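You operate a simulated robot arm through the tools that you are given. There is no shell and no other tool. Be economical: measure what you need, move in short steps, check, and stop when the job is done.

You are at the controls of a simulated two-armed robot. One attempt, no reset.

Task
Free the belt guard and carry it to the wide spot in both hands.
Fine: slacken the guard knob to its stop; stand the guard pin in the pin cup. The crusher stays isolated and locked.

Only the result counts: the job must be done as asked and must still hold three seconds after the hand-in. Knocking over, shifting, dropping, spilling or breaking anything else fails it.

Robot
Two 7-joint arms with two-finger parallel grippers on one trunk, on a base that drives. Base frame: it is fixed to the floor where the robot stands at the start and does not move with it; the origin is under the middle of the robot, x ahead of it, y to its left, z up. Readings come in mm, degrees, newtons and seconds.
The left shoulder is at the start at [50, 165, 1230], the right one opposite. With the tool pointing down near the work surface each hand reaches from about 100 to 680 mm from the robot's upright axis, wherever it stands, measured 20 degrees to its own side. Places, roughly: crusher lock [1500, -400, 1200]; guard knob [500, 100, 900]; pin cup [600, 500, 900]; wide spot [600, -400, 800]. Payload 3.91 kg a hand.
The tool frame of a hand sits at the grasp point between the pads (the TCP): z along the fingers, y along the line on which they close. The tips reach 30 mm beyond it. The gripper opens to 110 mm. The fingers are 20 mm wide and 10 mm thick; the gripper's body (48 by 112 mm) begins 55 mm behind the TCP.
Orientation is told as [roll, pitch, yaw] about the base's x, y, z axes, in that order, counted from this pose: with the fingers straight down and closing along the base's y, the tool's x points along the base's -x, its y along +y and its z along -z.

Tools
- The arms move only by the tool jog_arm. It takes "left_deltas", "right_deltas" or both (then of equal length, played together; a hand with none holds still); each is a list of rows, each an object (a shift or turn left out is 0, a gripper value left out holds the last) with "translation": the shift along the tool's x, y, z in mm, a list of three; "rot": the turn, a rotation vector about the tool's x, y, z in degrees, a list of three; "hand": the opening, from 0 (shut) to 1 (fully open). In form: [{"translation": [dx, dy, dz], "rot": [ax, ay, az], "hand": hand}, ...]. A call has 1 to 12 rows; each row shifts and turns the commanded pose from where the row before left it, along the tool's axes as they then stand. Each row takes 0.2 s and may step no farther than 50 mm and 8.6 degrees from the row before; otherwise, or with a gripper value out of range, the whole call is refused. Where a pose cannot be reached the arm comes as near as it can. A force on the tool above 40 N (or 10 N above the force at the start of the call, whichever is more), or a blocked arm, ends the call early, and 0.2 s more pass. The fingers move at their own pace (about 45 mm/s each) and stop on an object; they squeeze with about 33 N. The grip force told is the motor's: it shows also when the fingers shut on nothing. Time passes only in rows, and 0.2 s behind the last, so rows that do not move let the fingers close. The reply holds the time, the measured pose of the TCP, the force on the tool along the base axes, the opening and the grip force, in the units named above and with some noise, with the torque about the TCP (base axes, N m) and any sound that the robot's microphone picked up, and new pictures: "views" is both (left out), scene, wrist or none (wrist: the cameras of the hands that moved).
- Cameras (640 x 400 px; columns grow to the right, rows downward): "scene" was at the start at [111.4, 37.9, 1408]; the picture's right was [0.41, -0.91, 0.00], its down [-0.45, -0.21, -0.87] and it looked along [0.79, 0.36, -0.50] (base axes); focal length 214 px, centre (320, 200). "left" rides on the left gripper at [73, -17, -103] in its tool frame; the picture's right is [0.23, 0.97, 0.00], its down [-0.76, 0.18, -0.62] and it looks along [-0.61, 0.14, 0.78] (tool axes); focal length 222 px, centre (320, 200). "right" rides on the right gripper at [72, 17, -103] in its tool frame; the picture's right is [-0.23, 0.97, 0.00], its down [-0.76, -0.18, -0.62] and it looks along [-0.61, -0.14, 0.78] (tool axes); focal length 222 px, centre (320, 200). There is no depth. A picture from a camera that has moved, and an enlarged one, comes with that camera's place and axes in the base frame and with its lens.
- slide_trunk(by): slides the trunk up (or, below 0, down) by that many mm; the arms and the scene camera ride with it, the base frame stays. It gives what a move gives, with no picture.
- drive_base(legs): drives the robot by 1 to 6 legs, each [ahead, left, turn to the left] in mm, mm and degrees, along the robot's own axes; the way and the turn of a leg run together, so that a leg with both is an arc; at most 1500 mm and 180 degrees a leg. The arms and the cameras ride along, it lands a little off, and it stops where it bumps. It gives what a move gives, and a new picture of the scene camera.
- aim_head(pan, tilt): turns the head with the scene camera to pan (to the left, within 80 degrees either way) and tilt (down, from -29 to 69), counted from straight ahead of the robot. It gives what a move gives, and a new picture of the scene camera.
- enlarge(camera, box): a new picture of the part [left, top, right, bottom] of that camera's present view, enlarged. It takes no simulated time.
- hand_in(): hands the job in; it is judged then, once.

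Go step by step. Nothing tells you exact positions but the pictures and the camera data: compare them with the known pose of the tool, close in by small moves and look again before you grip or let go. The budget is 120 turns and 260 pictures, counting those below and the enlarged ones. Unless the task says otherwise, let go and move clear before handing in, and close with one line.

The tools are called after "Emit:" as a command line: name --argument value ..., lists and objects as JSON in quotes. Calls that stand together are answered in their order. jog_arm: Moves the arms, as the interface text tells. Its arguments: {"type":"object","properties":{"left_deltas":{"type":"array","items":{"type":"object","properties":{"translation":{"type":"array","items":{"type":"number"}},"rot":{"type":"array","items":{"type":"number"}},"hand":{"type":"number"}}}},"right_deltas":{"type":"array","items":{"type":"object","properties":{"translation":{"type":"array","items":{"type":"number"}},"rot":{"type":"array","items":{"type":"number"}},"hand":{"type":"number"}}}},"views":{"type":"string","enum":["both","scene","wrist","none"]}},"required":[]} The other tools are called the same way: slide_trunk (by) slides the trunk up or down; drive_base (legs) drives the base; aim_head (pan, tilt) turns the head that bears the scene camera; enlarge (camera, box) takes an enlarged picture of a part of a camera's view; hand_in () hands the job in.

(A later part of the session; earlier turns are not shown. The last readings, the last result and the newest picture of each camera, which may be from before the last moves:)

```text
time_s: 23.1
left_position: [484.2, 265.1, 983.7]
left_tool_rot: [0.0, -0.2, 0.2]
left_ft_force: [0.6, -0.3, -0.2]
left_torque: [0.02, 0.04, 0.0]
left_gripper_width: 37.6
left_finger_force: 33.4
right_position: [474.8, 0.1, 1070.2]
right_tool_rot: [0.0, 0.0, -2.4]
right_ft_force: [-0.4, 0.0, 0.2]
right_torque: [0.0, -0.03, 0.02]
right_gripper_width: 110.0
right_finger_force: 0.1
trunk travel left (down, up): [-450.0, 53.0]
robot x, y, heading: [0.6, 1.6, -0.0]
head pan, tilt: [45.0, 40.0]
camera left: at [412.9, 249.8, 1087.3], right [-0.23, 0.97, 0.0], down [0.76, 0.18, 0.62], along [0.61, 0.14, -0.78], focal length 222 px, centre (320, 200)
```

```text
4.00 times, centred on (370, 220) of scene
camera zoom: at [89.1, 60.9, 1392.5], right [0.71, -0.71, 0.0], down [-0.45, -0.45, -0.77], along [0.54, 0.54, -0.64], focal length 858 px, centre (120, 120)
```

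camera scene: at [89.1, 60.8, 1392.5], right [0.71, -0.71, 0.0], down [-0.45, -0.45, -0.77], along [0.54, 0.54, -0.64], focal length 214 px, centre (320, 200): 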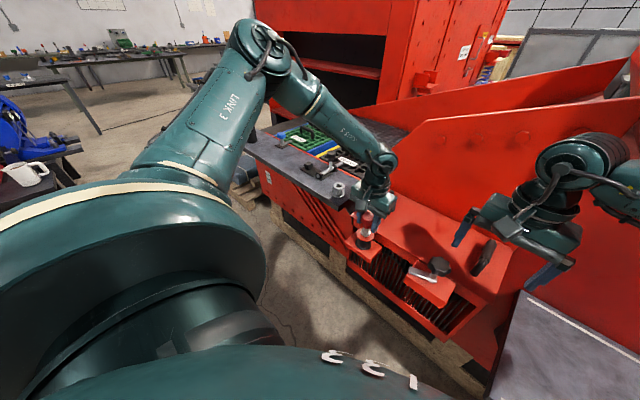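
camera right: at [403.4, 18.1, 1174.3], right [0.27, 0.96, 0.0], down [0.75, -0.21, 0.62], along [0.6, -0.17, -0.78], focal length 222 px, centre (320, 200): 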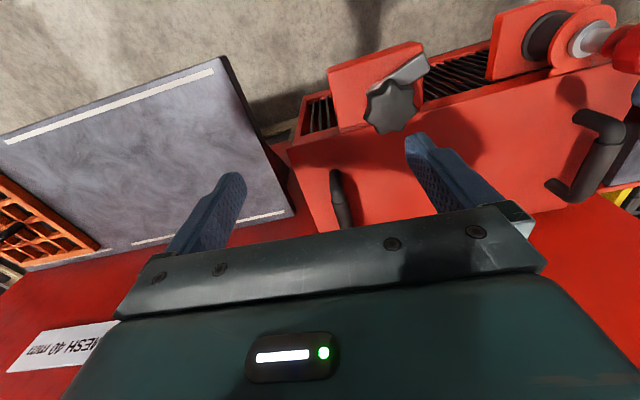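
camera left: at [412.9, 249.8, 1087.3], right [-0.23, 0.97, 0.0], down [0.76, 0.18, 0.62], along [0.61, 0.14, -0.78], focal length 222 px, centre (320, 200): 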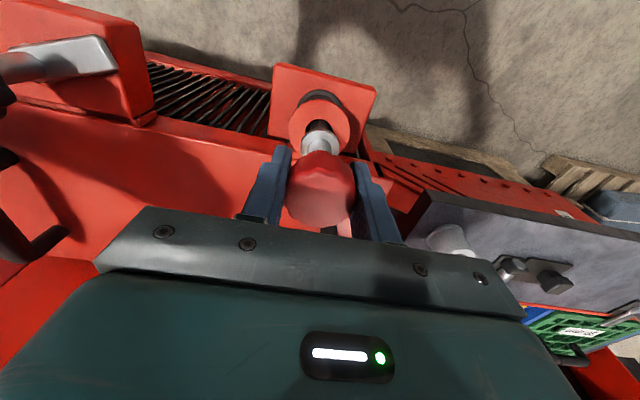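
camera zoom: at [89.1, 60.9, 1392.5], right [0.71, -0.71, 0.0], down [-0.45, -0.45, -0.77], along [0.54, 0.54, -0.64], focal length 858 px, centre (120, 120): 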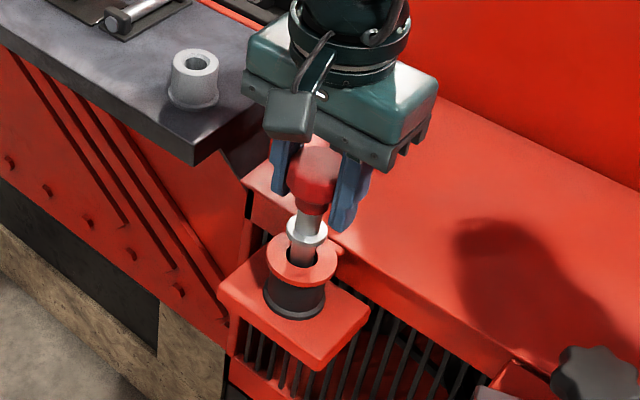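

It slides out freely; its collar sat on the red bushing. I'll keep lifting.

Emit:
jog_arm --left_deltas '[{"translation": [0, 0, -10]}, {"translation": [0, 0, -10]}, {"translation": [0, 0, -10]}, {"translation": [0, 0, -10]}, {"translation": [0, 0, -10]}, {"translation": [0, 0, -10]}]' --views "none"

Emit:
enlarge --camera "scene" --box '[320, 150, 420, 250]'

```text
time_s: 24.5
left_position: [485.1, 265.6, 1043.5]
left_tool_rot: [0.0, 0.0, 0.1]
left_ft_force: [0.6, -0.4, -2.5]
left_torque: [0.01, 0.01, -0.02]
left_gripper_width: 37.6
left_finger_force: 32.4
right_position: [475.1, 1.2, 1071.0]
right_tool_rot: [0.0, 0.0, -2.5]
right_ft_force: [-0.7, 0.1, -0.6]
right_torque: [0.0, -0.01, -0.01]
right_gripper_width: 110.1
right_finger_force: 0.0
trunk travel left (down, up): [-450.0, 53.0]
robot x, y, heading: [-0.6, 2.7, -0.1]
head pan, tilt: [45.0, 40.0]
```

```text
4.00 times, centred on (370, 200) of scene
camera zoom: at [89.0, 60.8, 1392.5], right [0.71, -0.71, 0.0], down [-0.45, -0.45, -0.77], along [0.54, 0.54, -0.64], focal length 858 px, centre (120, 200)
```

zoom: 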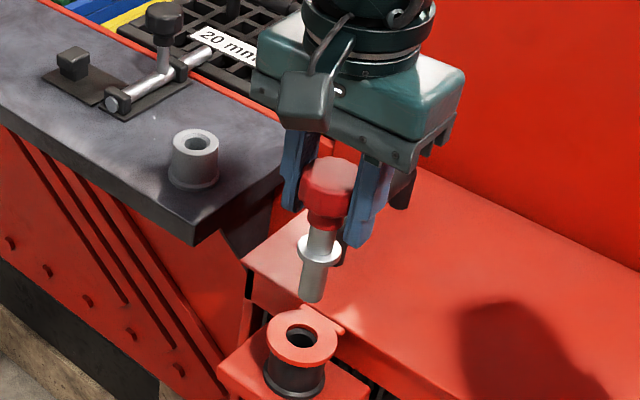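

The pin is free: its tip is about 98 mm below the TCP and its collar about 47 mm below. The cup (about [590, 460, 923]) is beyond comfortable reach, so I'll raise the pin and sidestep the base 200 mm to the left.

Emit:
jog_arm --left_deltas '[{"translation": [0, 0, -40]}, {"translation": [0, 0, -40]}]' --right_deltas '[{"translation": [0, 0, -30]}, {"translation": [0, 0, -20]}]' --views "none"

Emit:
drive_base --legs '[[0, 200, 0]]'

Emit:
enlarge --camera "left" --box '[160, 0, 640, 300]'

```text
time_s: 25.1
left_position: [486.1, 263.8, 1124.1]
left_tool_rot: [0.0, -0.1, 0.3]
left_ft_force: [0.6, -0.7, -0.9]
left_torque: [-0.02, 0.0, -0.03]
left_gripper_width: 37.5
left_finger_force: 33.2
right_position: [474.9, 0.2, 1121.1]
right_tool_rot: [-0.1, 0.0, -2.4]
right_ft_force: [-0.5, 0.2, 0.2]
right_torque: [0.0, -0.01, 0.0]
right_gripper_width: 110.1
right_finger_force: 0.0
trunk travel left (down, up): [-450.0, 53.0]
robot x, y, heading: [0.1, 2.4, 0.1]
head pan, tilt: [45.0, 40.0]
```

```text
time_s: 27.5
left_position: [485.6, 467.8, 1124.0]
left_tool_rot: [0.1, -0.2, 0.1]
left_ft_force: [0.0, -0.5, -1.2]
left_torque: [0.03, -0.02, 0.0]
left_gripper_width: 37.5
left_finger_force: 33.2
right_position: [475.0, 202.2, 1120.9]
right_tool_rot: [0.0, 0.1, -2.5]
right_ft_force: [-0.5, 0.0, -0.1]
right_torque: [0.01, 0.0, 0.01]
right_gripper_width: 109.9
right_finger_force: 0.1
trunk travel left (down, up): [-450.0, 53.0]
robot x, y, heading: [-0.5, 202.4, 0.1]
head pan, tilt: [45.0, 40.0]
camera scene: at [89.1, 262.9, 1392.5], right [0.71, -0.71, 0.0], down [-0.45, -0.45, -0.77], along [0.54, 0.54, -0.64], focal length 214 px, centre (320, 200)
```

scene: 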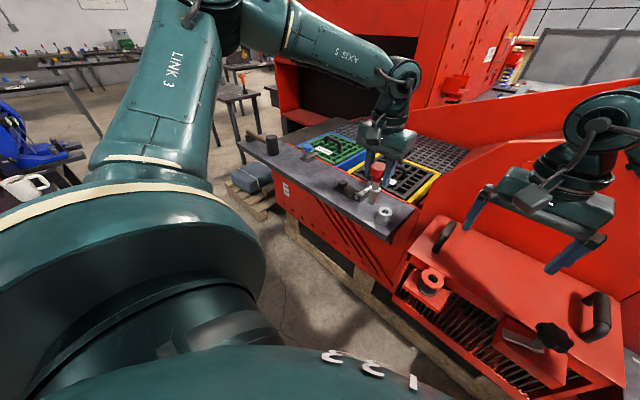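

```text
1.33 times, centred on (400, 150) of left
camera zoom: at [413.2, 451.2, 1227.2], right [-0.23, 0.97, 0.0], down [0.76, 0.18, 0.62], along [0.61, 0.14, -0.78], focal length 296 px, centre (213, 267)
```

zoom: 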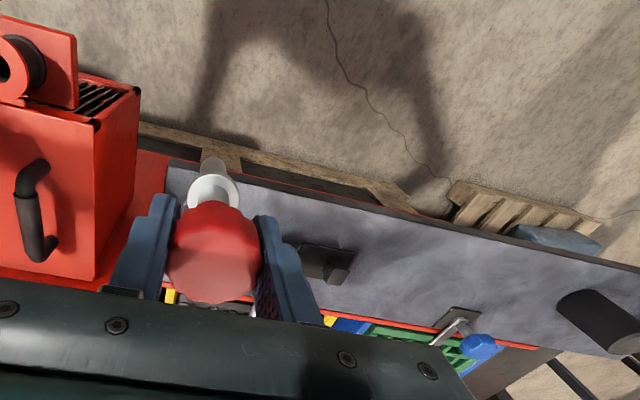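

Emit:
enlarge --camera "scene" --box '[340, 140, 440, 240]'

Emit:
enlarge --camera "right" --box '[320, 0, 640, 200]'

```text
4.00 times, centred on (390, 190) of scene
camera zoom: at [89.1, 262.9, 1392.5], right [0.71, -0.71, 0.0], down [-0.45, -0.45, -0.77], along [0.54, 0.54, -0.64], focal length 858 px, centre (40, 240)
```

zoom: 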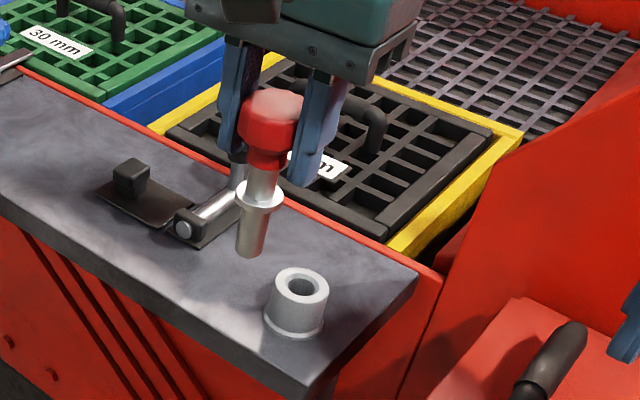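

```text
2.00 times, centred on (480, 100) of right
camera zoom: at [403.5, 221.7, 1224.4], right [0.27, 0.96, 0.0], down [0.75, -0.21, 0.62], along [0.6, -0.17, -0.78], focal length 444 px, centre (0, 400)
```

zoom: 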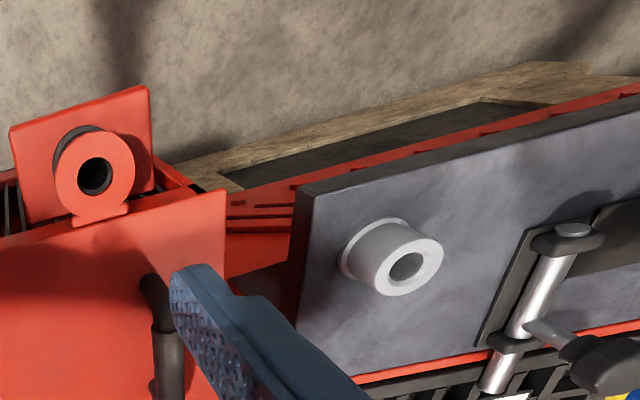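

Triangulation puts the cup mouth at about [609, 477.5, 906]. I'll bring the pin tip about 20 mm above it and check from two views.

Emit:
jog_arm --left_deltas '[{"translation": [-41, 4, 0]}, {"translation": [-41, 4, 0]}, {"translation": [-41, 3, 0]}, {"translation": [0, 0, 35]}, {"translation": [0, 0, 30]}, {"translation": [0, 0, 30]}, {}]' --views "none"

Emit:
enlarge --camera "scene" --box '[340, 140, 440, 240]'

Emit:
enlarge --camera "right" --box '[440, 50, 600, 150]'

```text
time_s: 29.1
left_position: [568.0, 492.2, 1035.8]
left_tool_rot: [0.1, -0.1, 0.2]
left_ft_force: [0.6, 0.1, -1.2]
left_torque: [0.01, 0.0, -0.01]
left_gripper_width: 37.4
left_finger_force: 33.0
left hand out of reach, approached as far as the arm can: row 3, 4, 5, 6
right_position: [475.3, 202.9, 1120.9]
right_tool_rot: [0.1, 0.1, -2.5]
right_ft_force: [-0.3, -1.0, -0.2]
right_torque: [0.0, 0.02, -0.03]
right_gripper_width: 110.3
right_finger_force: 0.1
trunk travel left (down, up): [-450.0, 53.0]
robot x, y, heading: [-1.6, 201.8, 0.1]
head pan, tilt: [45.0, 40.0]
```

```text
4.00 times, centred on (390, 190) of scene
camera zoom: at [89.0, 262.5, 1392.5], right [0.71, -0.71, 0.0], down [-0.45, -0.45, -0.77], along [0.54, 0.54, -0.64], focal length 858 px, centre (40, 240)
```

zoom: 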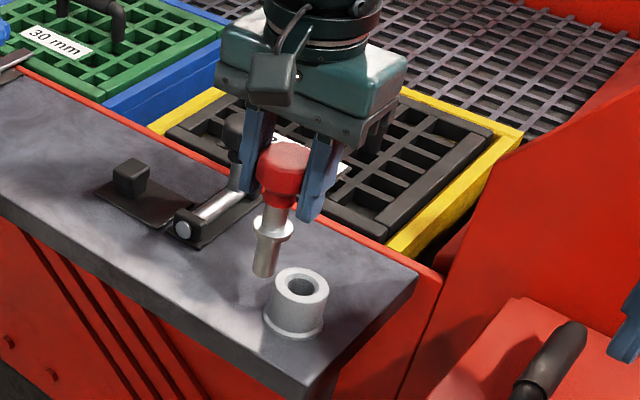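

```text
4.00 times, centred on (520, 100) of right
camera zoom: at [403.4, 221.4, 1224.5], right [0.27, 0.96, 0.0], down [0.75, -0.21, 0.62], along [0.6, -0.17, -0.78], focal length 888 px, centre (-480, 600)
```

zoom: 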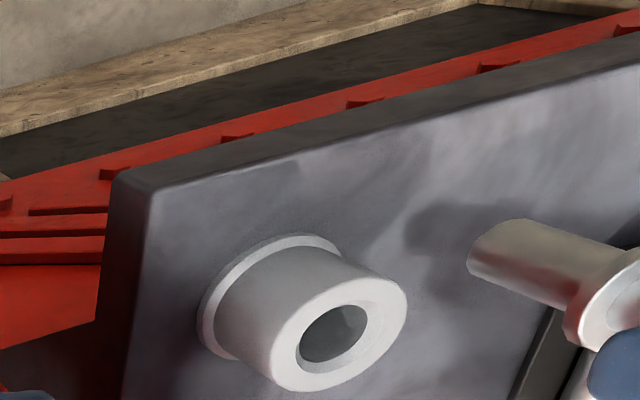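

The arm stopped short at full reach. I'll raise the pin again, shift the base another 110 mm left, then servo in.

Emit:
jog_arm --left_deltas '[{"translation": [40, -10, -40]}, {"translation": [40, -10, -40]}]' --views "none"

Emit:
drive_base --legs '[[0, 110, 0]]'

```text
refused: row 1 steps farther than a row can; nothing moved
```

```text
time_s: 30.7
left_position: [568.0, 602.5, 1035.1]
left_tool_rot: [0.0, -0.2, 0.2]
left_ft_force: [0.1, 1.1, -1.2]
left_torque: [-0.02, -0.01, -0.01]
left_gripper_width: 37.5
left_finger_force: 32.6
right_position: [475.5, 312.2, 1122.1]
right_tool_rot: [0.1, 0.0, -2.5]
right_ft_force: [-0.2, -1.0, 0.0]
right_torque: [0.0, -0.03, -0.02]
right_gripper_width: 109.8
right_finger_force: 0.2
trunk travel left (down, up): [-450.0, 53.0]
robot x, y, heading: [-2.6, 312.3, -0.0]
head pan, tilt: [45.0, 40.0]
camera scene: at [89.0, 372.3, 1392.5], right [0.71, -0.71, 0.0], down [-0.45, -0.46, -0.77], along [0.54, 0.54, -0.64], focal length 214 px, centre (320, 200)
```

scene: 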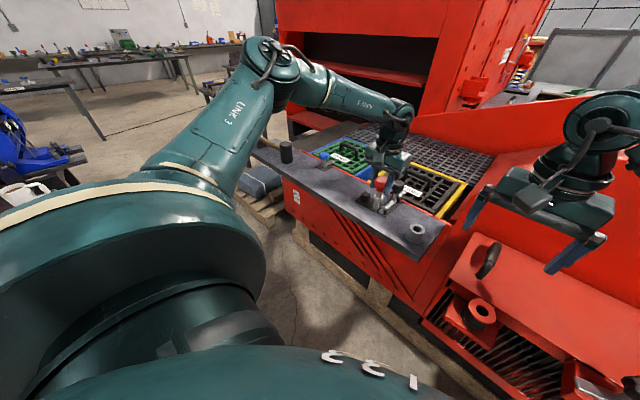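

The lift was refused (row too long), but the drive went ahead. The forces show no contact, but I'll check closely that the pin cleared the latch.

Emit:
enlarge --camera "scene" --box '[340, 150, 440, 250]'

Emit:
enlarge --camera "right" --box '[320, 0, 640, 200]'

```text
4.00 times, centred on (390, 200) of scene
camera zoom: at [89.0, 372.3, 1392.5], right [0.71, -0.71, 0.0], down [-0.45, -0.46, -0.77], along [0.54, 0.54, -0.64], focal length 858 px, centre (40, 200)
```

zoom: 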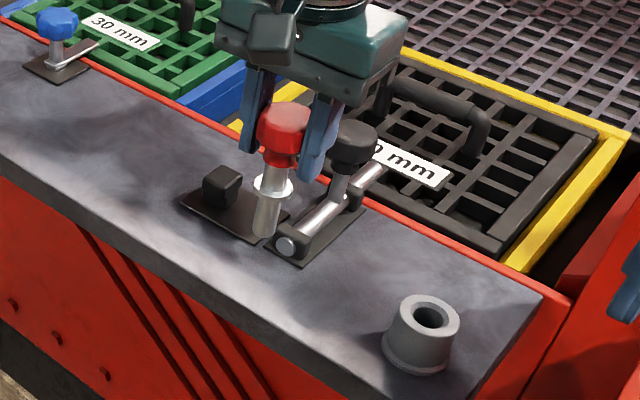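

```text
2.00 times, centred on (480, 100) of right
camera zoom: at [403.4, 331.3, 1224.4], right [0.27, 0.96, 0.0], down [0.75, -0.21, 0.62], along [0.6, -0.17, -0.78], focal length 444 px, centre (0, 400)
```

zoom: 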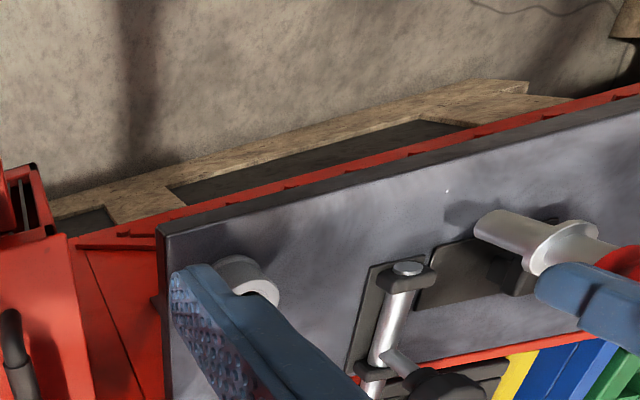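

Everything is undisturbed. I'll raise straight up, move over the cup, and look again.

Emit:
jog_arm --left_deltas '[{"translation": [0, 0, -45]}, {"translation": [0, 0, -40]}, {}]' --views "none"

```text
time_s: 31.5
left_position: [568.3, 602.3, 1120.2]
left_tool_rot: [0.0, -0.1, 0.2]
left_ft_force: [0.0, 0.6, -1.7]
left_torque: [0.01, 0.01, 0.0]
left_gripper_width: 37.6
left_finger_force: 33.0
right_position: [474.5, 311.8, 1120.9]
right_tool_rot: [0.0, 0.0, -2.5]
right_ft_force: [-0.3, -0.7, -0.9]
right_torque: [0.03, 0.0, -0.01]
right_gripper_width: 110.0
right_finger_force: 0.1
trunk travel left (down, up): [-450.0, 53.0]
robot x, y, heading: [-0.0, 311.6, 0.1]
head pan, tilt: [45.0, 40.0]
```

Emit:
jog_arm --left_deltas '[{"translation": [-15, -42, 0]}, {"translation": [-14, -41, 0]}, {"translation": [-14, -41, 0]}, {"translation": [0, 0, 40]}, {"translation": [0, 0, 40]}, {}]' --right_deltas '[{"translation": [0, -40, 0]}, {"translation": [0, -20, 0]}, {}, {}, {}, {}]' --views "none"

Emit:
enlarge --camera "scene" --box '[360, 170, 460, 270]'

Emit:
enlarge --camera "right" --box '[400, 40, 560, 140]'

```text
time_s: 32.9
left_position: [533.1, 527.1, 1048.8]
left_tool_rot: [0.0, -0.3, 0.2]
left_ft_force: [0.2, 0.4, -1.3]
left_torque: [0.01, -0.01, -0.05]
left_gripper_width: 37.6
left_finger_force: 33.1
left hand out of reach, approached as far as the arm can: row 1, 2, 3, 4, 5
right_position: [472.6, 250.8, 1120.6]
right_tool_rot: [0.0, 0.0, -2.5]
right_ft_force: [0.0, 0.1, -0.7]
right_torque: [0.01, 0.05, -0.04]
right_gripper_width: 109.9
right_finger_force: 0.0
trunk travel left (down, up): [-450.0, 53.0]
robot x, y, heading: [0.4, 308.9, 0.1]
head pan, tilt: [45.0, 40.0]
```

```text
4.00 times, centred on (410, 220) of scene
camera zoom: at [89.0, 371.8, 1392.5], right [0.71, -0.71, 0.0], down [-0.45, -0.45, -0.77], along [0.54, 0.54, -0.64], focal length 858 px, centre (-40, 120)
```

zoom: 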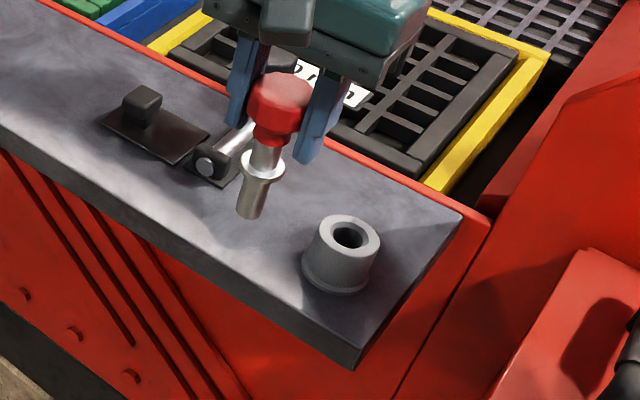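

```text
4.00 times, centred on (480, 90) of right
camera zoom: at [401.0, 270.2, 1224.2], right [0.27, 0.96, 0.0], down [0.75, -0.21, 0.62], along [0.6, -0.17, -0.78], focal length 888 px, centre (-320, 640)
```

zoom: 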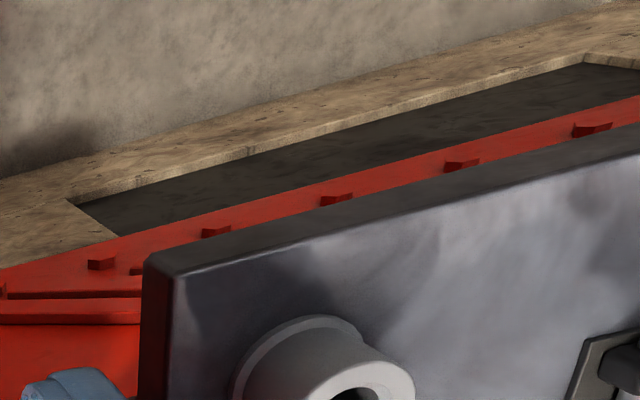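

The left arm can't reach this deep from here. I'll check the floor clearance in front of the base before driving forward.

Emit:
aim_head --pan -15 --tilt 65

Emit:
aim_head --pan 65 --tilt 45

```text
time_s: 34.2
left_position: [534.2, 527.3, 1047.4]
left_tool_rot: [-0.1, -0.1, 0.2]
left_ft_force: [-0.4, 0.3, -1.4]
left_torque: [0.0, -0.02, -0.01]
left_gripper_width: 37.6
left_finger_force: 32.7
right_position: [472.4, 250.9, 1121.2]
right_tool_rot: [0.0, 0.0, -2.5]
right_ft_force: [-0.1, 0.4, -0.4]
right_torque: [0.03, -0.02, -0.03]
right_gripper_width: 110.2
right_finger_force: 0.0
trunk travel left (down, up): [-450.0, 53.0]
robot x, y, heading: [2.6, 309.5, 0.1]
head pan, tilt: [-15.0, 65.0]
camera scene: at [87.6, 296.1, 1360.2], right [-0.26, -0.97, 0.0], down [-0.88, 0.23, -0.42], along [0.41, -0.11, -0.91], focal length 214 px, centre (320, 200)
```

scene: 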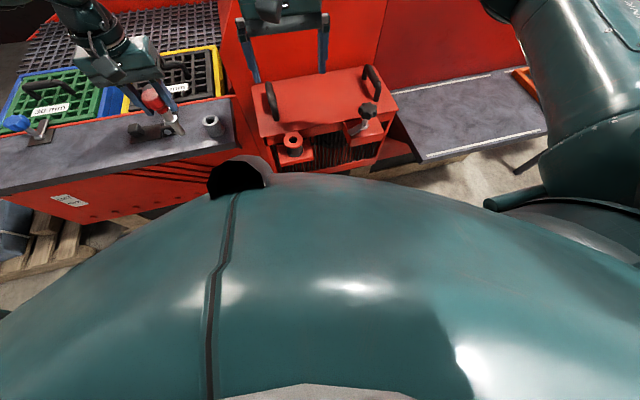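

```text
time_s: 35.8
left_position: [533.1, 527.4, 1049.0]
left_tool_rot: [0.0, -0.2, 0.2]
left_ft_force: [-0.2, -0.3, -1.7]
left_torque: [-0.03, 0.0, 0.0]
left_gripper_width: 37.5
left_finger_force: 33.5
right_position: [472.9, 251.4, 1120.9]
right_tool_rot: [0.0, 0.0, -2.5]
right_ft_force: [-0.1, -0.1, -0.3]
right_torque: [-0.04, -0.01, 0.02]
right_gripper_width: 110.0
right_finger_force: 0.0
trunk travel left (down, up): [-450.0, 53.0]
robot x, y, heading: [-1.1, 308.9, 0.1]
head pan, tilt: [65.0, 45.0]
camera scene: at [63.3, 385.4, 1385.2], right [0.91, -0.42, 0.0], down [-0.3, -0.64, -0.71], along [0.3, 0.64, -0.71], focal length 214 px, centre (320, 200)
```

scene: 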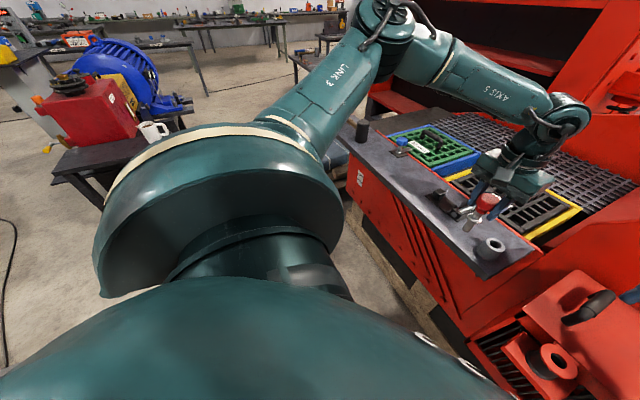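

The elbow is bent, so this is a joint limit rather than stretch. The pin is round, so I'll yaw the hand to find a better posture while moving.

Emit:
jog_arm --left_deltas '[{"translation": [0, 0, -25]}, {"rot": [0, 0, -8.5]}, {"rot": [0, 0, -8.5]}, {"rot": [0, 0, -8.5]}, {"rot": [0, 0, -8.5]}]' --views "none"

```text
time_s: 37.0
left_position: [534.5, 528.5, 1074.5]
left_tool_rot: [0.0, -0.1, 34.4]
left_ft_force: [-0.4, -0.3, -1.8]
left_torque: [0.01, 0.01, 0.02]
left_gripper_width: 37.3
left_finger_force: 32.6
right_position: [472.4, 251.2, 1121.0]
right_tool_rot: [0.0, 0.0, -2.5]
right_ft_force: [1.0, 0.3, -0.2]
right_torque: [0.02, -0.01, -0.01]
right_gripper_width: 110.1
right_finger_force: 0.1
trunk travel left (down, up): [-450.0, 53.0]
robot x, y, heading: [1.0, 311.7, -0.1]
head pan, tilt: [65.0, 45.0]
```

Emit:
jog_arm --left_deltas '[{"translation": [-11.5, -28, 0]}, {"translation": [-11.5, -28, 0]}, {"translation": [-11.4, -28.2, 0]}, {}]' --views "none"

```text
time_s: 38.0
left_position: [542.4, 524.6, 1084.9]
left_tool_rot: [-0.1, -0.1, 34.2]
left_ft_force: [0.6, -0.7, -1.0]
left_torque: [-0.04, -0.03, 0.01]
left_gripper_width: 37.6
left_finger_force: 32.5
left hand out of reach, approached as far as the arm can: row 1, 2, 3
right_position: [471.5, 250.5, 1120.5]
right_tool_rot: [0.0, 0.0, -2.5]
right_ft_force: [1.0, 0.4, 0.3]
right_torque: [0.01, 0.01, -0.02]
right_gripper_width: 110.0
right_finger_force: 0.1
trunk travel left (down, up): [-450.0, 53.0]
robot x, y, heading: [-0.4, 308.8, 0.0]
head pan, tilt: [65.0, 45.0]
```

Still limited. The machine's pallet is far forward (x ≈ 765), so there's room to drive the base 90 mm ahead. The pin tip, at z ≈ 988, clears everything.

Emit:
drive_base --legs '[[90, -20, 0]]'

```text
time_s: 39.1
left_position: [632.0, 506.0, 1084.5]
left_tool_rot: [-0.1, -0.2, 34.2]
left_ft_force: [0.0, -0.1, -0.9]
left_torque: [0.0, 0.0, 0.01]
left_gripper_width: 37.7
left_finger_force: 33.1
right_position: [563.2, 232.4, 1120.2]
right_tool_rot: [0.0, -0.1, -2.4]
right_ft_force: [-0.4, 0.8, 0.0]
right_torque: [0.02, 0.01, 0.01]
right_gripper_width: 110.0
right_finger_force: 0.1
trunk travel left (down, up): [-450.0, 53.0]
robot x, y, heading: [85.9, 291.0, 0.4]
head pan, tilt: [65.0, 45.0]
camera scene: at [153.5, 365.7, 1385.2], right [0.91, -0.42, 0.0], down [-0.3, -0.64, -0.71], along [0.3, 0.64, -0.71], focal length 214 px, centre (320, 200)
```

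scene: 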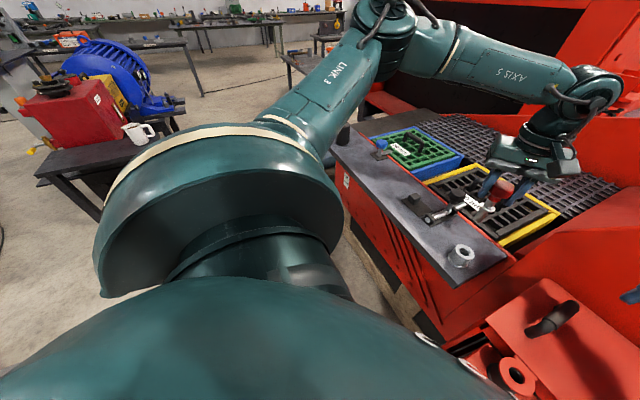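

Emit:
jog_arm --left_deltas '[{"translation": [16.5, -5.4, 0]}, {"translation": [16.4, -5.4, 0]}, {"translation": [0, 0, 40]}, {}]' --views "none"

Emit:
enlarge --camera "scene" --box '[420, 190, 520, 290]'

Emit:
enlarge --camera "right" --box '[400, 0, 640, 150]'

```text
time_s: 40.1
left_position: [603.5, 484.3, 1048.5]
left_tool_rot: [-0.1, -0.1, 34.1]
left_ft_force: [-0.1, -0.3, -2.1]
left_torque: [-0.01, -0.03, 0.03]
left_gripper_width: 37.8
left_finger_force: 33.1
left hand out of reach, approached as far as the arm can: row 3
right_position: [561.3, 232.2, 1119.9]
right_tool_rot: [0.0, 0.0, -2.4]
right_ft_force: [-0.4, -0.4, 0.8]
right_torque: [-0.01, 0.01, -0.04]
right_gripper_width: 109.9
right_finger_force: 0.0
trunk travel left (down, up): [-450.0, 53.0]
robot x, y, heading: [93.8, 291.7, 0.1]
head pan, tilt: [65.0, 45.0]
```

```text
4.00 times, centred on (470, 240) of scene
camera zoom: at [152.5, 365.7, 1385.3], right [0.91, -0.42, 0.0], down [-0.3, -0.64, -0.71], along [0.3, 0.64, -0.71], focal length 858 px, centre (-280, 40)
```

zoom: 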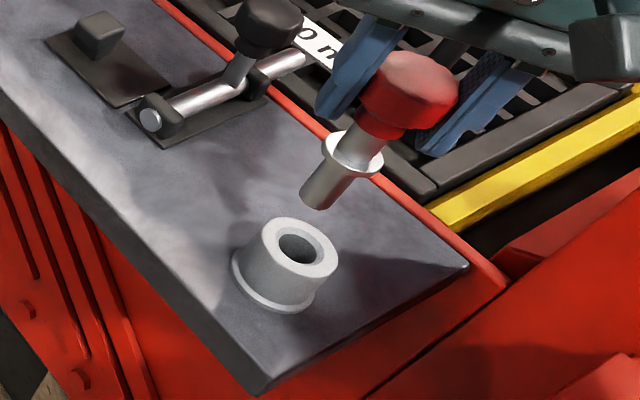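

```text
2.67 times, centred on (520, 75) of right
camera zoom: at [490.3, 251.0, 1224.3], right [0.27, 0.96, 0.0], down [0.75, -0.21, 0.62], along [0.6, -0.17, -0.78], focal length 592 px, centre (-213, 533)
```

zoom: 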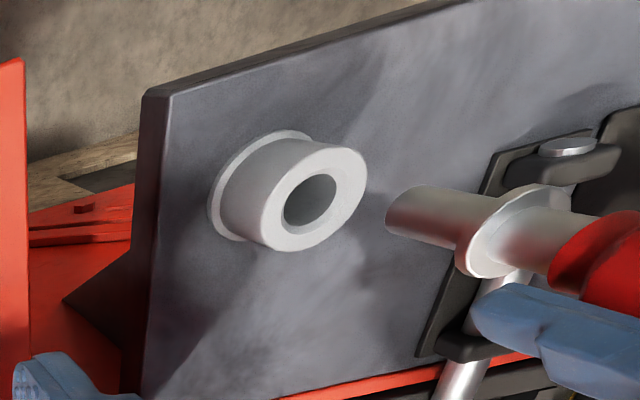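

The limit relates to the hand being too far inboard; it worked fine at 265 mm to the left of the robot's axis. I'll raise the pin and shift the base right by 75 mm.

Emit:
jog_arm --left_deltas '[{"translation": [0, 0, -40]}, {}]' --views "none"

Emit:
drive_base --legs '[[0, -80, 0]]'

```text
time_s: 40.7
left_position: [603.9, 483.7, 1087.7]
left_tool_rot: [-0.2, -0.2, 34.2]
left_ft_force: [0.4, 0.0, -0.9]
left_torque: [0.0, 0.04, 0.02]
left_gripper_width: 37.4
left_finger_force: 33.1
right_position: [562.6, 232.6, 1120.1]
right_tool_rot: [0.0, 0.0, -2.4]
right_ft_force: [0.0, 0.2, -0.5]
right_torque: [0.0, 0.0, 0.0]
right_gripper_width: 109.8
right_finger_force: 0.1
trunk travel left (down, up): [-450.0, 53.0]
robot x, y, heading: [86.5, 287.1, -0.1]
head pan, tilt: [65.0, 45.0]
```

```text
time_s: 42.1
left_position: [602.9, 403.3, 1088.6]
left_tool_rot: [-0.1, -0.1, 34.1]
left_ft_force: [-0.3, -0.4, -0.8]
left_torque: [0.01, 0.0, -0.05]
left_gripper_width: 37.8
left_finger_force: 32.8
right_position: [562.0, 151.1, 1120.7]
right_tool_rot: [0.0, 0.0, -2.4]
right_ft_force: [0.7, -0.8, 0.7]
right_torque: [0.01, 0.01, 0.0]
right_gripper_width: 109.9
right_finger_force: 0.0
trunk travel left (down, up): [-450.0, 53.0]
robot x, y, heading: [88.1, 211.0, 0.2]
head pan, tilt: [65.0, 45.0]
camera scene: at [152.8, 285.0, 1385.3], right [0.91, -0.42, 0.0], down [-0.3, -0.64, -0.71], along [0.3, 0.64, -0.71], focal length 214 px, centre (320, 200)
```

scene: 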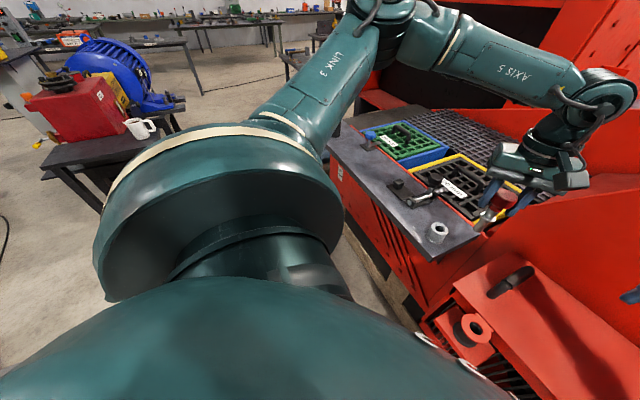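

Emit:
jog_arm --left_deltas '[{"translation": [-24.5, 28.7, 0]}, {"translation": [-24.5, 28.7, 0]}, {"translation": [0, 0, 25]}, {"translation": [0, 0, 25]}, {}]' --views "none"

Emit:
enlarge --camera "scene" --box '[400, 170, 500, 270]'

Emit:
enlarge --camera "right" --box '[400, 0, 640, 150]'

```text
time_s: 43.3
left_position: [612.5, 479.2, 1037.7]
left_tool_rot: [-0.2, -0.1, 34.2]
left_ft_force: [-0.2, 0.0, -1.8]
left_torque: [0.01, -0.02, 0.0]
left_gripper_width: 37.6
left_finger_force: 33.2
right_position: [562.6, 151.4, 1121.1]
right_tool_rot: [0.0, 0.1, -2.5]
right_ft_force: [0.3, -0.8, -0.3]
right_torque: [-0.01, 0.02, 0.01]
right_gripper_width: 109.9
right_finger_force: 0.1
trunk travel left (down, up): [-450.0, 53.0]
robot x, y, heading: [89.5, 215.5, -0.0]
head pan, tilt: [65.0, 45.0]
```

```text
4.00 times, centred on (450, 220) of scene
camera zoom: at [152.7, 285.4, 1385.3], right [0.91, -0.42, 0.0], down [-0.3, -0.64, -0.71], along [0.3, 0.64, -0.71], focal length 858 px, centre (-200, 120)
```

zoom: 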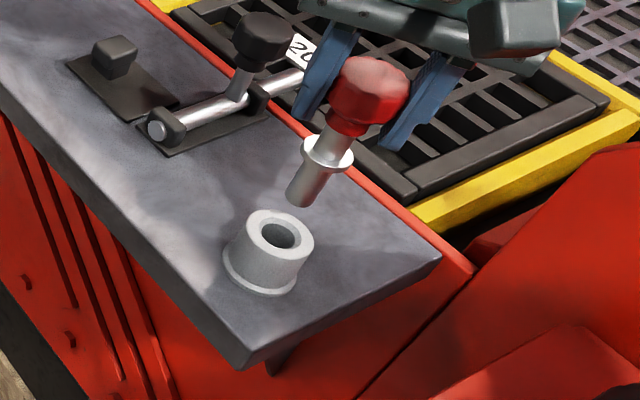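

```text
2.67 times, centred on (520, 75) of right
camera zoom: at [490.4, 170.7, 1224.3], right [0.27, 0.96, 0.0], down [0.75, -0.21, 0.62], along [0.6, -0.17, -0.78], focal length 592 px, centre (-213, 533)
```

zoom: 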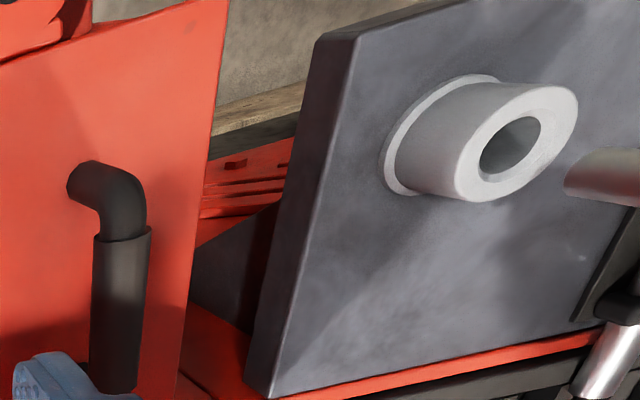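

I'll use the left wrist camera as well, since it sees the tip and cup in the same frame.

Emit:
enlarge --camera "left" --box '[240, 60, 400, 160]'

Emit:
aim_head --pan 35 --tilt 40

Emit:
enlarge --camera "scene" --box '[290, 150, 370, 230]'

```text
4.00 times, centred on (320, 110) of left
camera zoom: at [560.6, 426.2, 1141.1], right [-0.74, 0.68, 0.0], down [0.53, 0.58, 0.62], along [0.42, 0.46, -0.78], focal length 888 px, centre (320, 560)
```

zoom: 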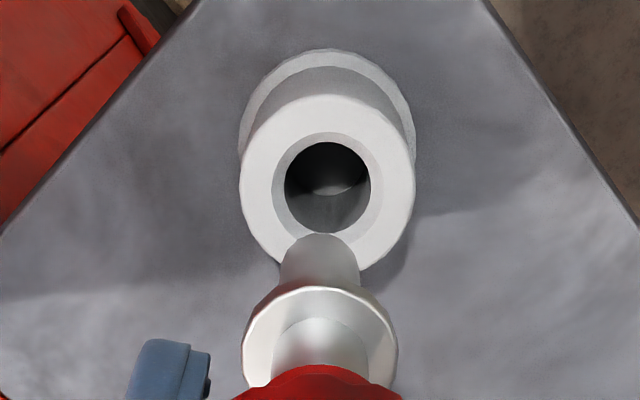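

```text
time_s: 44.2
left_position: [612.8, 479.1, 1038.1]
left_tool_rot: [-0.2, -0.1, 34.1]
left_ft_force: [0.6, 0.7, -1.2]
left_torque: [-0.02, 0.01, -0.01]
left_gripper_width: 37.5
left_finger_force: 33.1
right_position: [561.2, 152.3, 1121.6]
right_tool_rot: [-0.1, 0.0, -2.5]
right_ft_force: [0.1, -0.4, -0.4]
right_torque: [-0.04, -0.01, -0.01]
right_gripper_width: 109.9
right_finger_force: 0.0
trunk travel left (down, up): [-450.0, 53.0]
robot x, y, heading: [90.3, 209.5, -0.2]
head pan, tilt: [35.0, 40.0]
camera scene: at [188.1, 260.7, 1392.5], right [0.58, -0.82, 0.0], down [-0.53, -0.37, -0.77], along [0.63, 0.44, -0.64], focal length 214 px, centre (320, 200)
```

scene: 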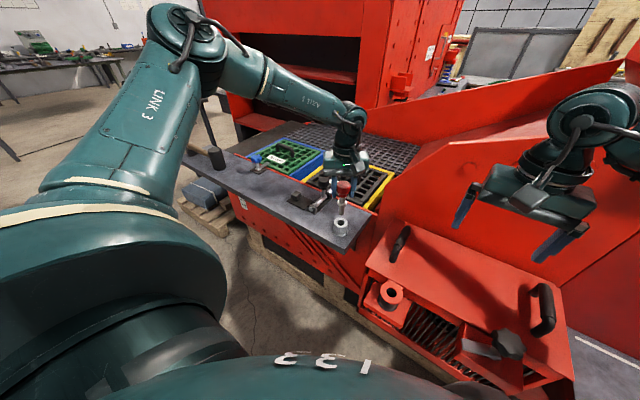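

```text
5.00 times, centred on (330, 190) of scene
camera zoom: at [188.1, 260.7, 1392.5], right [0.58, -0.82, 0.0], down [-0.53, -0.37, -0.77], along [0.63, 0.44, -0.64], focal length 1072 px, centre (270, 250)
```

zoom: 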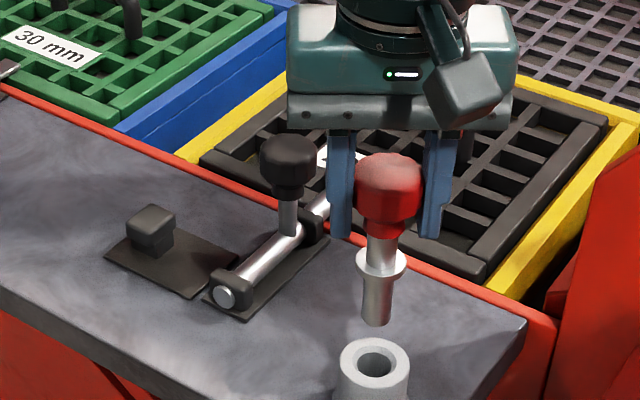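

In the tool frame the pin tip is at about (-1, 0) and the cup centre at about (+8.5, -0.7). I'll shift by that, descend 20 mm, and look again.

Emit:
jog_arm --left_deltas '[{"translation": [8.8, -0.7, 0]}, {"translation": [0, 0, 20]}, {}]' --views "none"

Emit:
enlarge --camera "left" --box '[240, 60, 400, 160]'

Emit:
enlarge --camera "scene" --box '[300, 180, 380, 260]'

```text
time_s: 45.0
left_position: [604.7, 474.4, 1017.4]
left_tool_rot: [-0.2, -0.2, 34.3]
left_ft_force: [0.0, -0.6, -1.6]
left_torque: [0.0, -0.02, -0.01]
left_gripper_width: 37.7
left_finger_force: 32.5
right_position: [561.0, 152.0, 1119.7]
right_tool_rot: [0.0, 0.0, -2.4]
right_ft_force: [-0.1, 0.4, -1.2]
right_torque: [0.0, 0.01, -0.02]
right_gripper_width: 110.2
right_finger_force: 0.0
trunk travel left (down, up): [-450.0, 53.0]
robot x, y, heading: [88.1, 209.9, -0.1]
head pan, tilt: [35.0, 40.0]
```

```text
4.00 times, centred on (320, 110) of left
camera zoom: at [553.2, 420.2, 1120.7], right [-0.74, 0.68, 0.0], down [0.53, 0.58, 0.62], along [0.42, 0.46, -0.78], focal length 888 px, centre (320, 560)
```

zoom: 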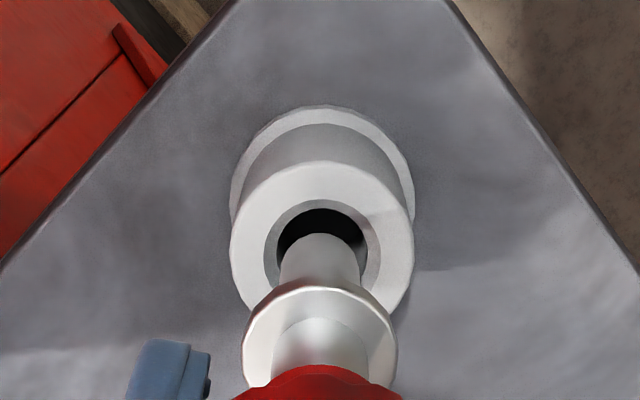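

```text
5.00 times, centred on (340, 220) of scene
camera zoom: at [187.8, 260.5, 1392.5], right [0.57, -0.82, 0.0], down [-0.53, -0.37, -0.77], along [0.63, 0.44, -0.64], focal length 1072 px, centre (220, 100)
```

zoom: 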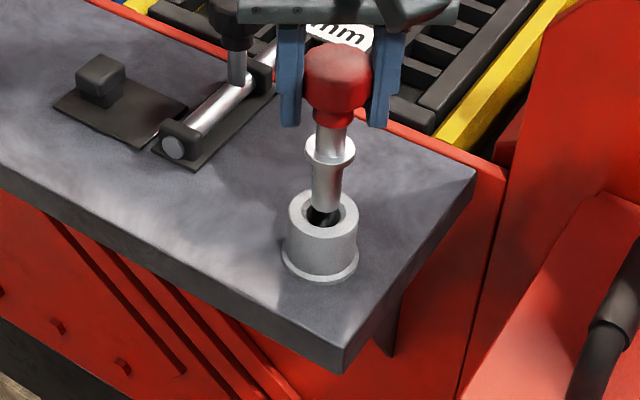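

Nearly centred; a 1 mm correction, then I'll descend in small steps.

Emit:
jog_arm --left_deltas '[{"translation": [1, 0.4, 0]}, {"translation": [0, 0, 8]}, {"translation": [0, 0, 8]}, {"translation": [0, 0, 8]}, {}]' --views "none"

Emit:
enlarge --camera "left" --box '[240, 60, 400, 160]'

Emit:
enlarge --camera "scene" --box '[300, 180, 380, 260]'

```text
time_s: 46.2
left_position: [604.4, 472.9, 994.5]
left_tool_rot: [-0.1, -0.1, 34.2]
left_ft_force: [-1.0, 0.7, -1.0]
left_torque: [-0.01, 0.03, 0.03]
left_gripper_width: 37.6
left_finger_force: 32.8
right_position: [561.2, 152.1, 1120.7]
right_tool_rot: [-0.1, 0.1, -2.4]
right_ft_force: [-0.3, 0.2, -0.1]
right_torque: [0.0, -0.02, -0.01]
right_gripper_width: 109.9
right_finger_force: 0.0
trunk travel left (down, up): [-450.0, 53.0]
robot x, y, heading: [89.6, 208.5, 0.1]
head pan, tilt: [35.0, 40.0]
```

```text
4.00 times, centred on (320, 110) of left
camera zoom: at [553.1, 419.5, 1097.2], right [-0.74, 0.68, 0.0], down [0.53, 0.58, 0.62], along [0.42, 0.46, -0.78], focal length 888 px, centre (320, 560)
```

zoom: 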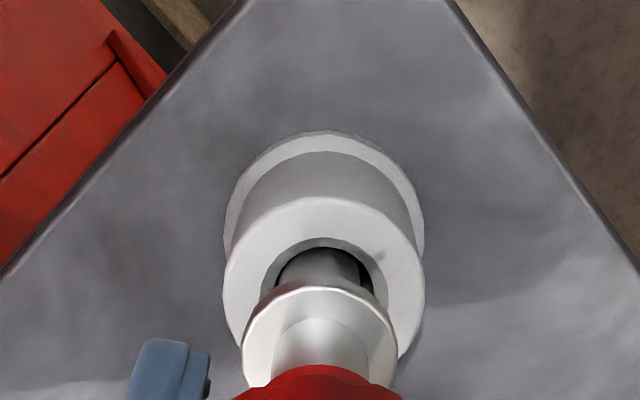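

```text
5.00 times, centred on (340, 220) of scene
camera zoom: at [188.0, 260.6, 1392.5], right [0.57, -0.82, 0.0], down [-0.53, -0.37, -0.77], along [0.63, 0.44, -0.64], focal length 1072 px, centre (220, 100)
```

zoom: 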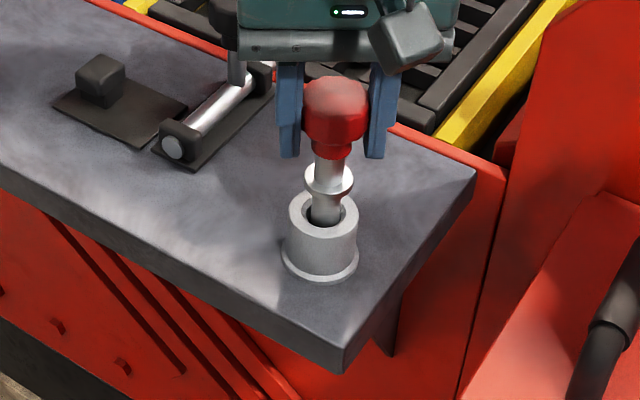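

The tip has entered the mouth without contact. I'll keep descending until the collar seats.

Emit:
jog_arm --left_deltas '[{"translation": [0, 0, 6]}, {"translation": [0, 0, 6]}, {"translation": [0, 0, 6]}, {"translation": [0, 0, 6]}, {"translation": [0, 0, 5]}, {}]' --views "none"

Emit:
enlarge --camera "left" --box '[240, 60, 400, 160]'

Emit:
enlarge --camera "scene" --box '[300, 180, 380, 260]'

```text
time_s: 47.5
left_position: [605.6, 473.5, 971.9]
left_tool_rot: [-0.5, -0.7, 34.3]
left_ft_force: [-6.5, 0.6, 16.7]
left_torque: [0.04, 0.56, 0.02]
left_gripper_width: 37.6
left_finger_force: 33.3
right_position: [560.3, 151.7, 1121.7]
right_tool_rot: [-0.1, 0.0, -2.3]
right_ft_force: [0.2, -0.5, 0.1]
right_torque: [0.0, 0.01, 0.02]
right_gripper_width: 110.0
right_finger_force: 0.0
trunk travel left (down, up): [-450.0, 53.0]
robot x, y, heading: [90.7, 209.8, 0.1]
head pan, tilt: [35.0, 40.0]
stopped in row 6 (left hand): the force on the tool passed its limit at 42 N (the readings are from after the stop); the commanded pose is now the measured one
```

```text
4.00 times, centred on (320, 110) of left
camera zoom: at [553.7, 419.6, 1074.9], right [-0.74, 0.68, -0.01], down [0.52, 0.58, 0.63], along [0.43, 0.46, -0.78], focal length 888 px, centre (320, 560)
```

zoom: 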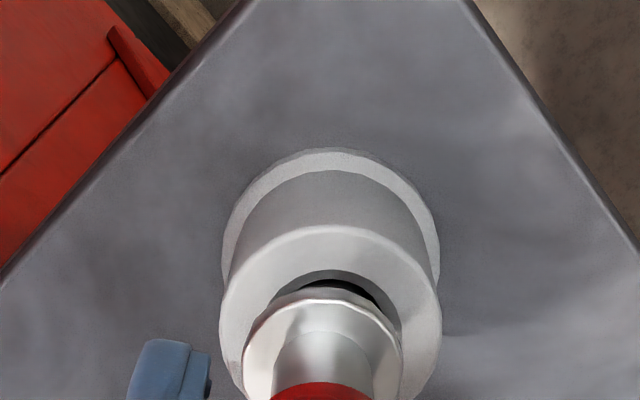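

```text
5.00 times, centred on (340, 220) of scene
camera zoom: at [186.4, 260.2, 1392.5], right [0.58, -0.82, 0.0], down [-0.52, -0.37, -0.77], along [0.63, 0.44, -0.64], focal length 1072 px, centre (220, 100)
```

zoom: 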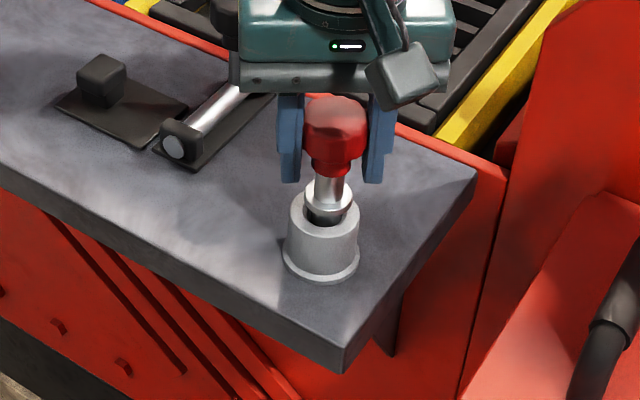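

Contact came slightly off-centre: the pin is rubbing the hole's near side. I'll relieve it upward, shift about 1.5 mm toward the cup's centre, and retry gently.

Emit:
jog_arm --left_deltas '[{"translation": [0, 0, -4]}, {"translation": [1.5, 1.2, 0]}, {}]' --views "none"

Emit:
enlarge --camera "left" --box '[240, 60, 400, 160]'

Emit:
enlarge --camera "scene" --box '[320, 200, 360, 240]'

```text
time_s: 48.2
left_position: [604.1, 472.9, 972.5]
left_tool_rot: [-0.4, -0.5, 34.3]
left_ft_force: [0.3, -1.1, -1.4]
left_torque: [-0.01, -0.01, 0.01]
left_gripper_width: 37.2
left_finger_force: 33.4
right_position: [562.0, 152.4, 1120.9]
right_tool_rot: [-0.1, 0.0, -2.3]
right_ft_force: [0.4, 0.6, 0.3]
right_torque: [-0.02, 0.01, 0.0]
right_gripper_width: 109.8
right_finger_force: 0.0
trunk travel left (down, up): [-450.0, 53.0]
robot x, y, heading: [90.0, 211.6, 0.3]
head pan, tilt: [35.0, 40.0]
```

```text
4.00 times, centred on (320, 110) of left
camera zoom: at [552.2, 420.2, 1075.9], right [-0.74, 0.68, -0.01], down [0.52, 0.58, 0.63], along [0.43, 0.46, -0.78], focal length 888 px, centre (320, 560)
```

zoom: 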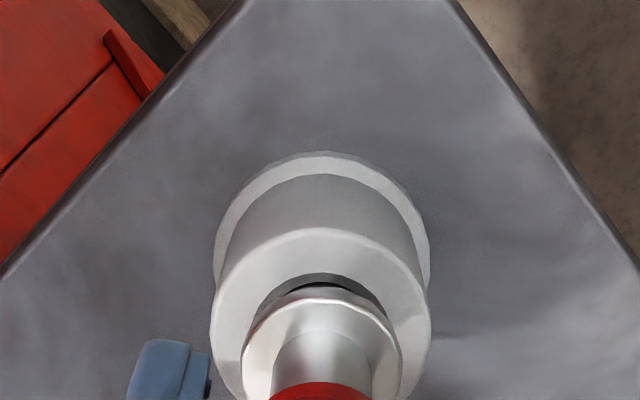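

```text
10.00 times, centred on (340, 220) of scene
camera zoom: at [188.2, 260.8, 1392.4], right [0.58, -0.82, 0.0], down [-0.53, -0.37, -0.77], along [0.63, 0.44, -0.64], focal length 2145 px, centre (120, 0)
```

zoom: 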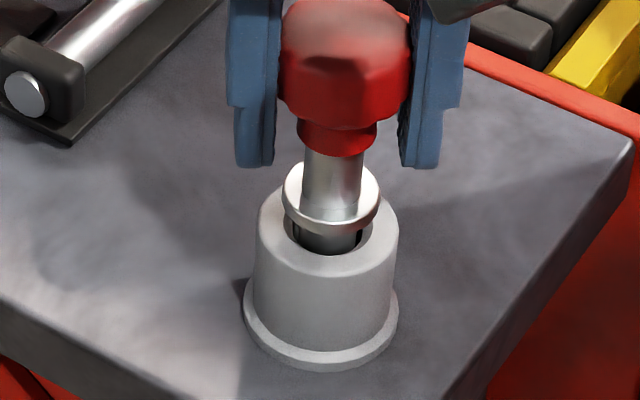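

Emit:
jog_arm --left_deltas '[{"translation": [0, 0, 3]}, {"translation": [0, 0, 3]}, {}]' --views "none"

Emit:
enlarge --camera "scene" --box '[320, 200, 360, 240]'

```text
time_s: 49.0
left_position: [604.1, 473.4, 972.9]
left_tool_rot: [-0.6, -0.8, 34.2]
left_ft_force: [-6.3, 4.5, 33.0]
left_torque: [0.47, 0.56, -0.01]
left_gripper_width: 37.5
left_finger_force: 33.0
right_position: [559.4, 151.3, 1122.3]
right_tool_rot: [0.1, -0.2, -2.5]
right_ft_force: [0.3, -0.1, 0.3]
right_torque: [-0.02, 0.03, 0.05]
right_gripper_width: 110.2
right_finger_force: 0.1
trunk travel left (down, up): [-450.0, 53.0]
robot x, y, heading: [91.1, 209.5, 0.2]
head pan, tilt: [35.0, 40.0]
```

```text
10.00 times, centred on (340, 220) of scene
camera zoom: at [184.2, 259.7, 1393.3], right [0.58, -0.82, 0.0], down [-0.52, -0.37, -0.77], along [0.63, 0.44, -0.64], focal length 2145 px, centre (120, 0)
```

zoom: 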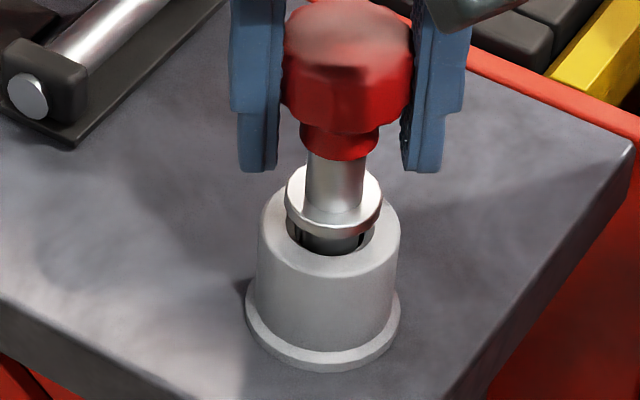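

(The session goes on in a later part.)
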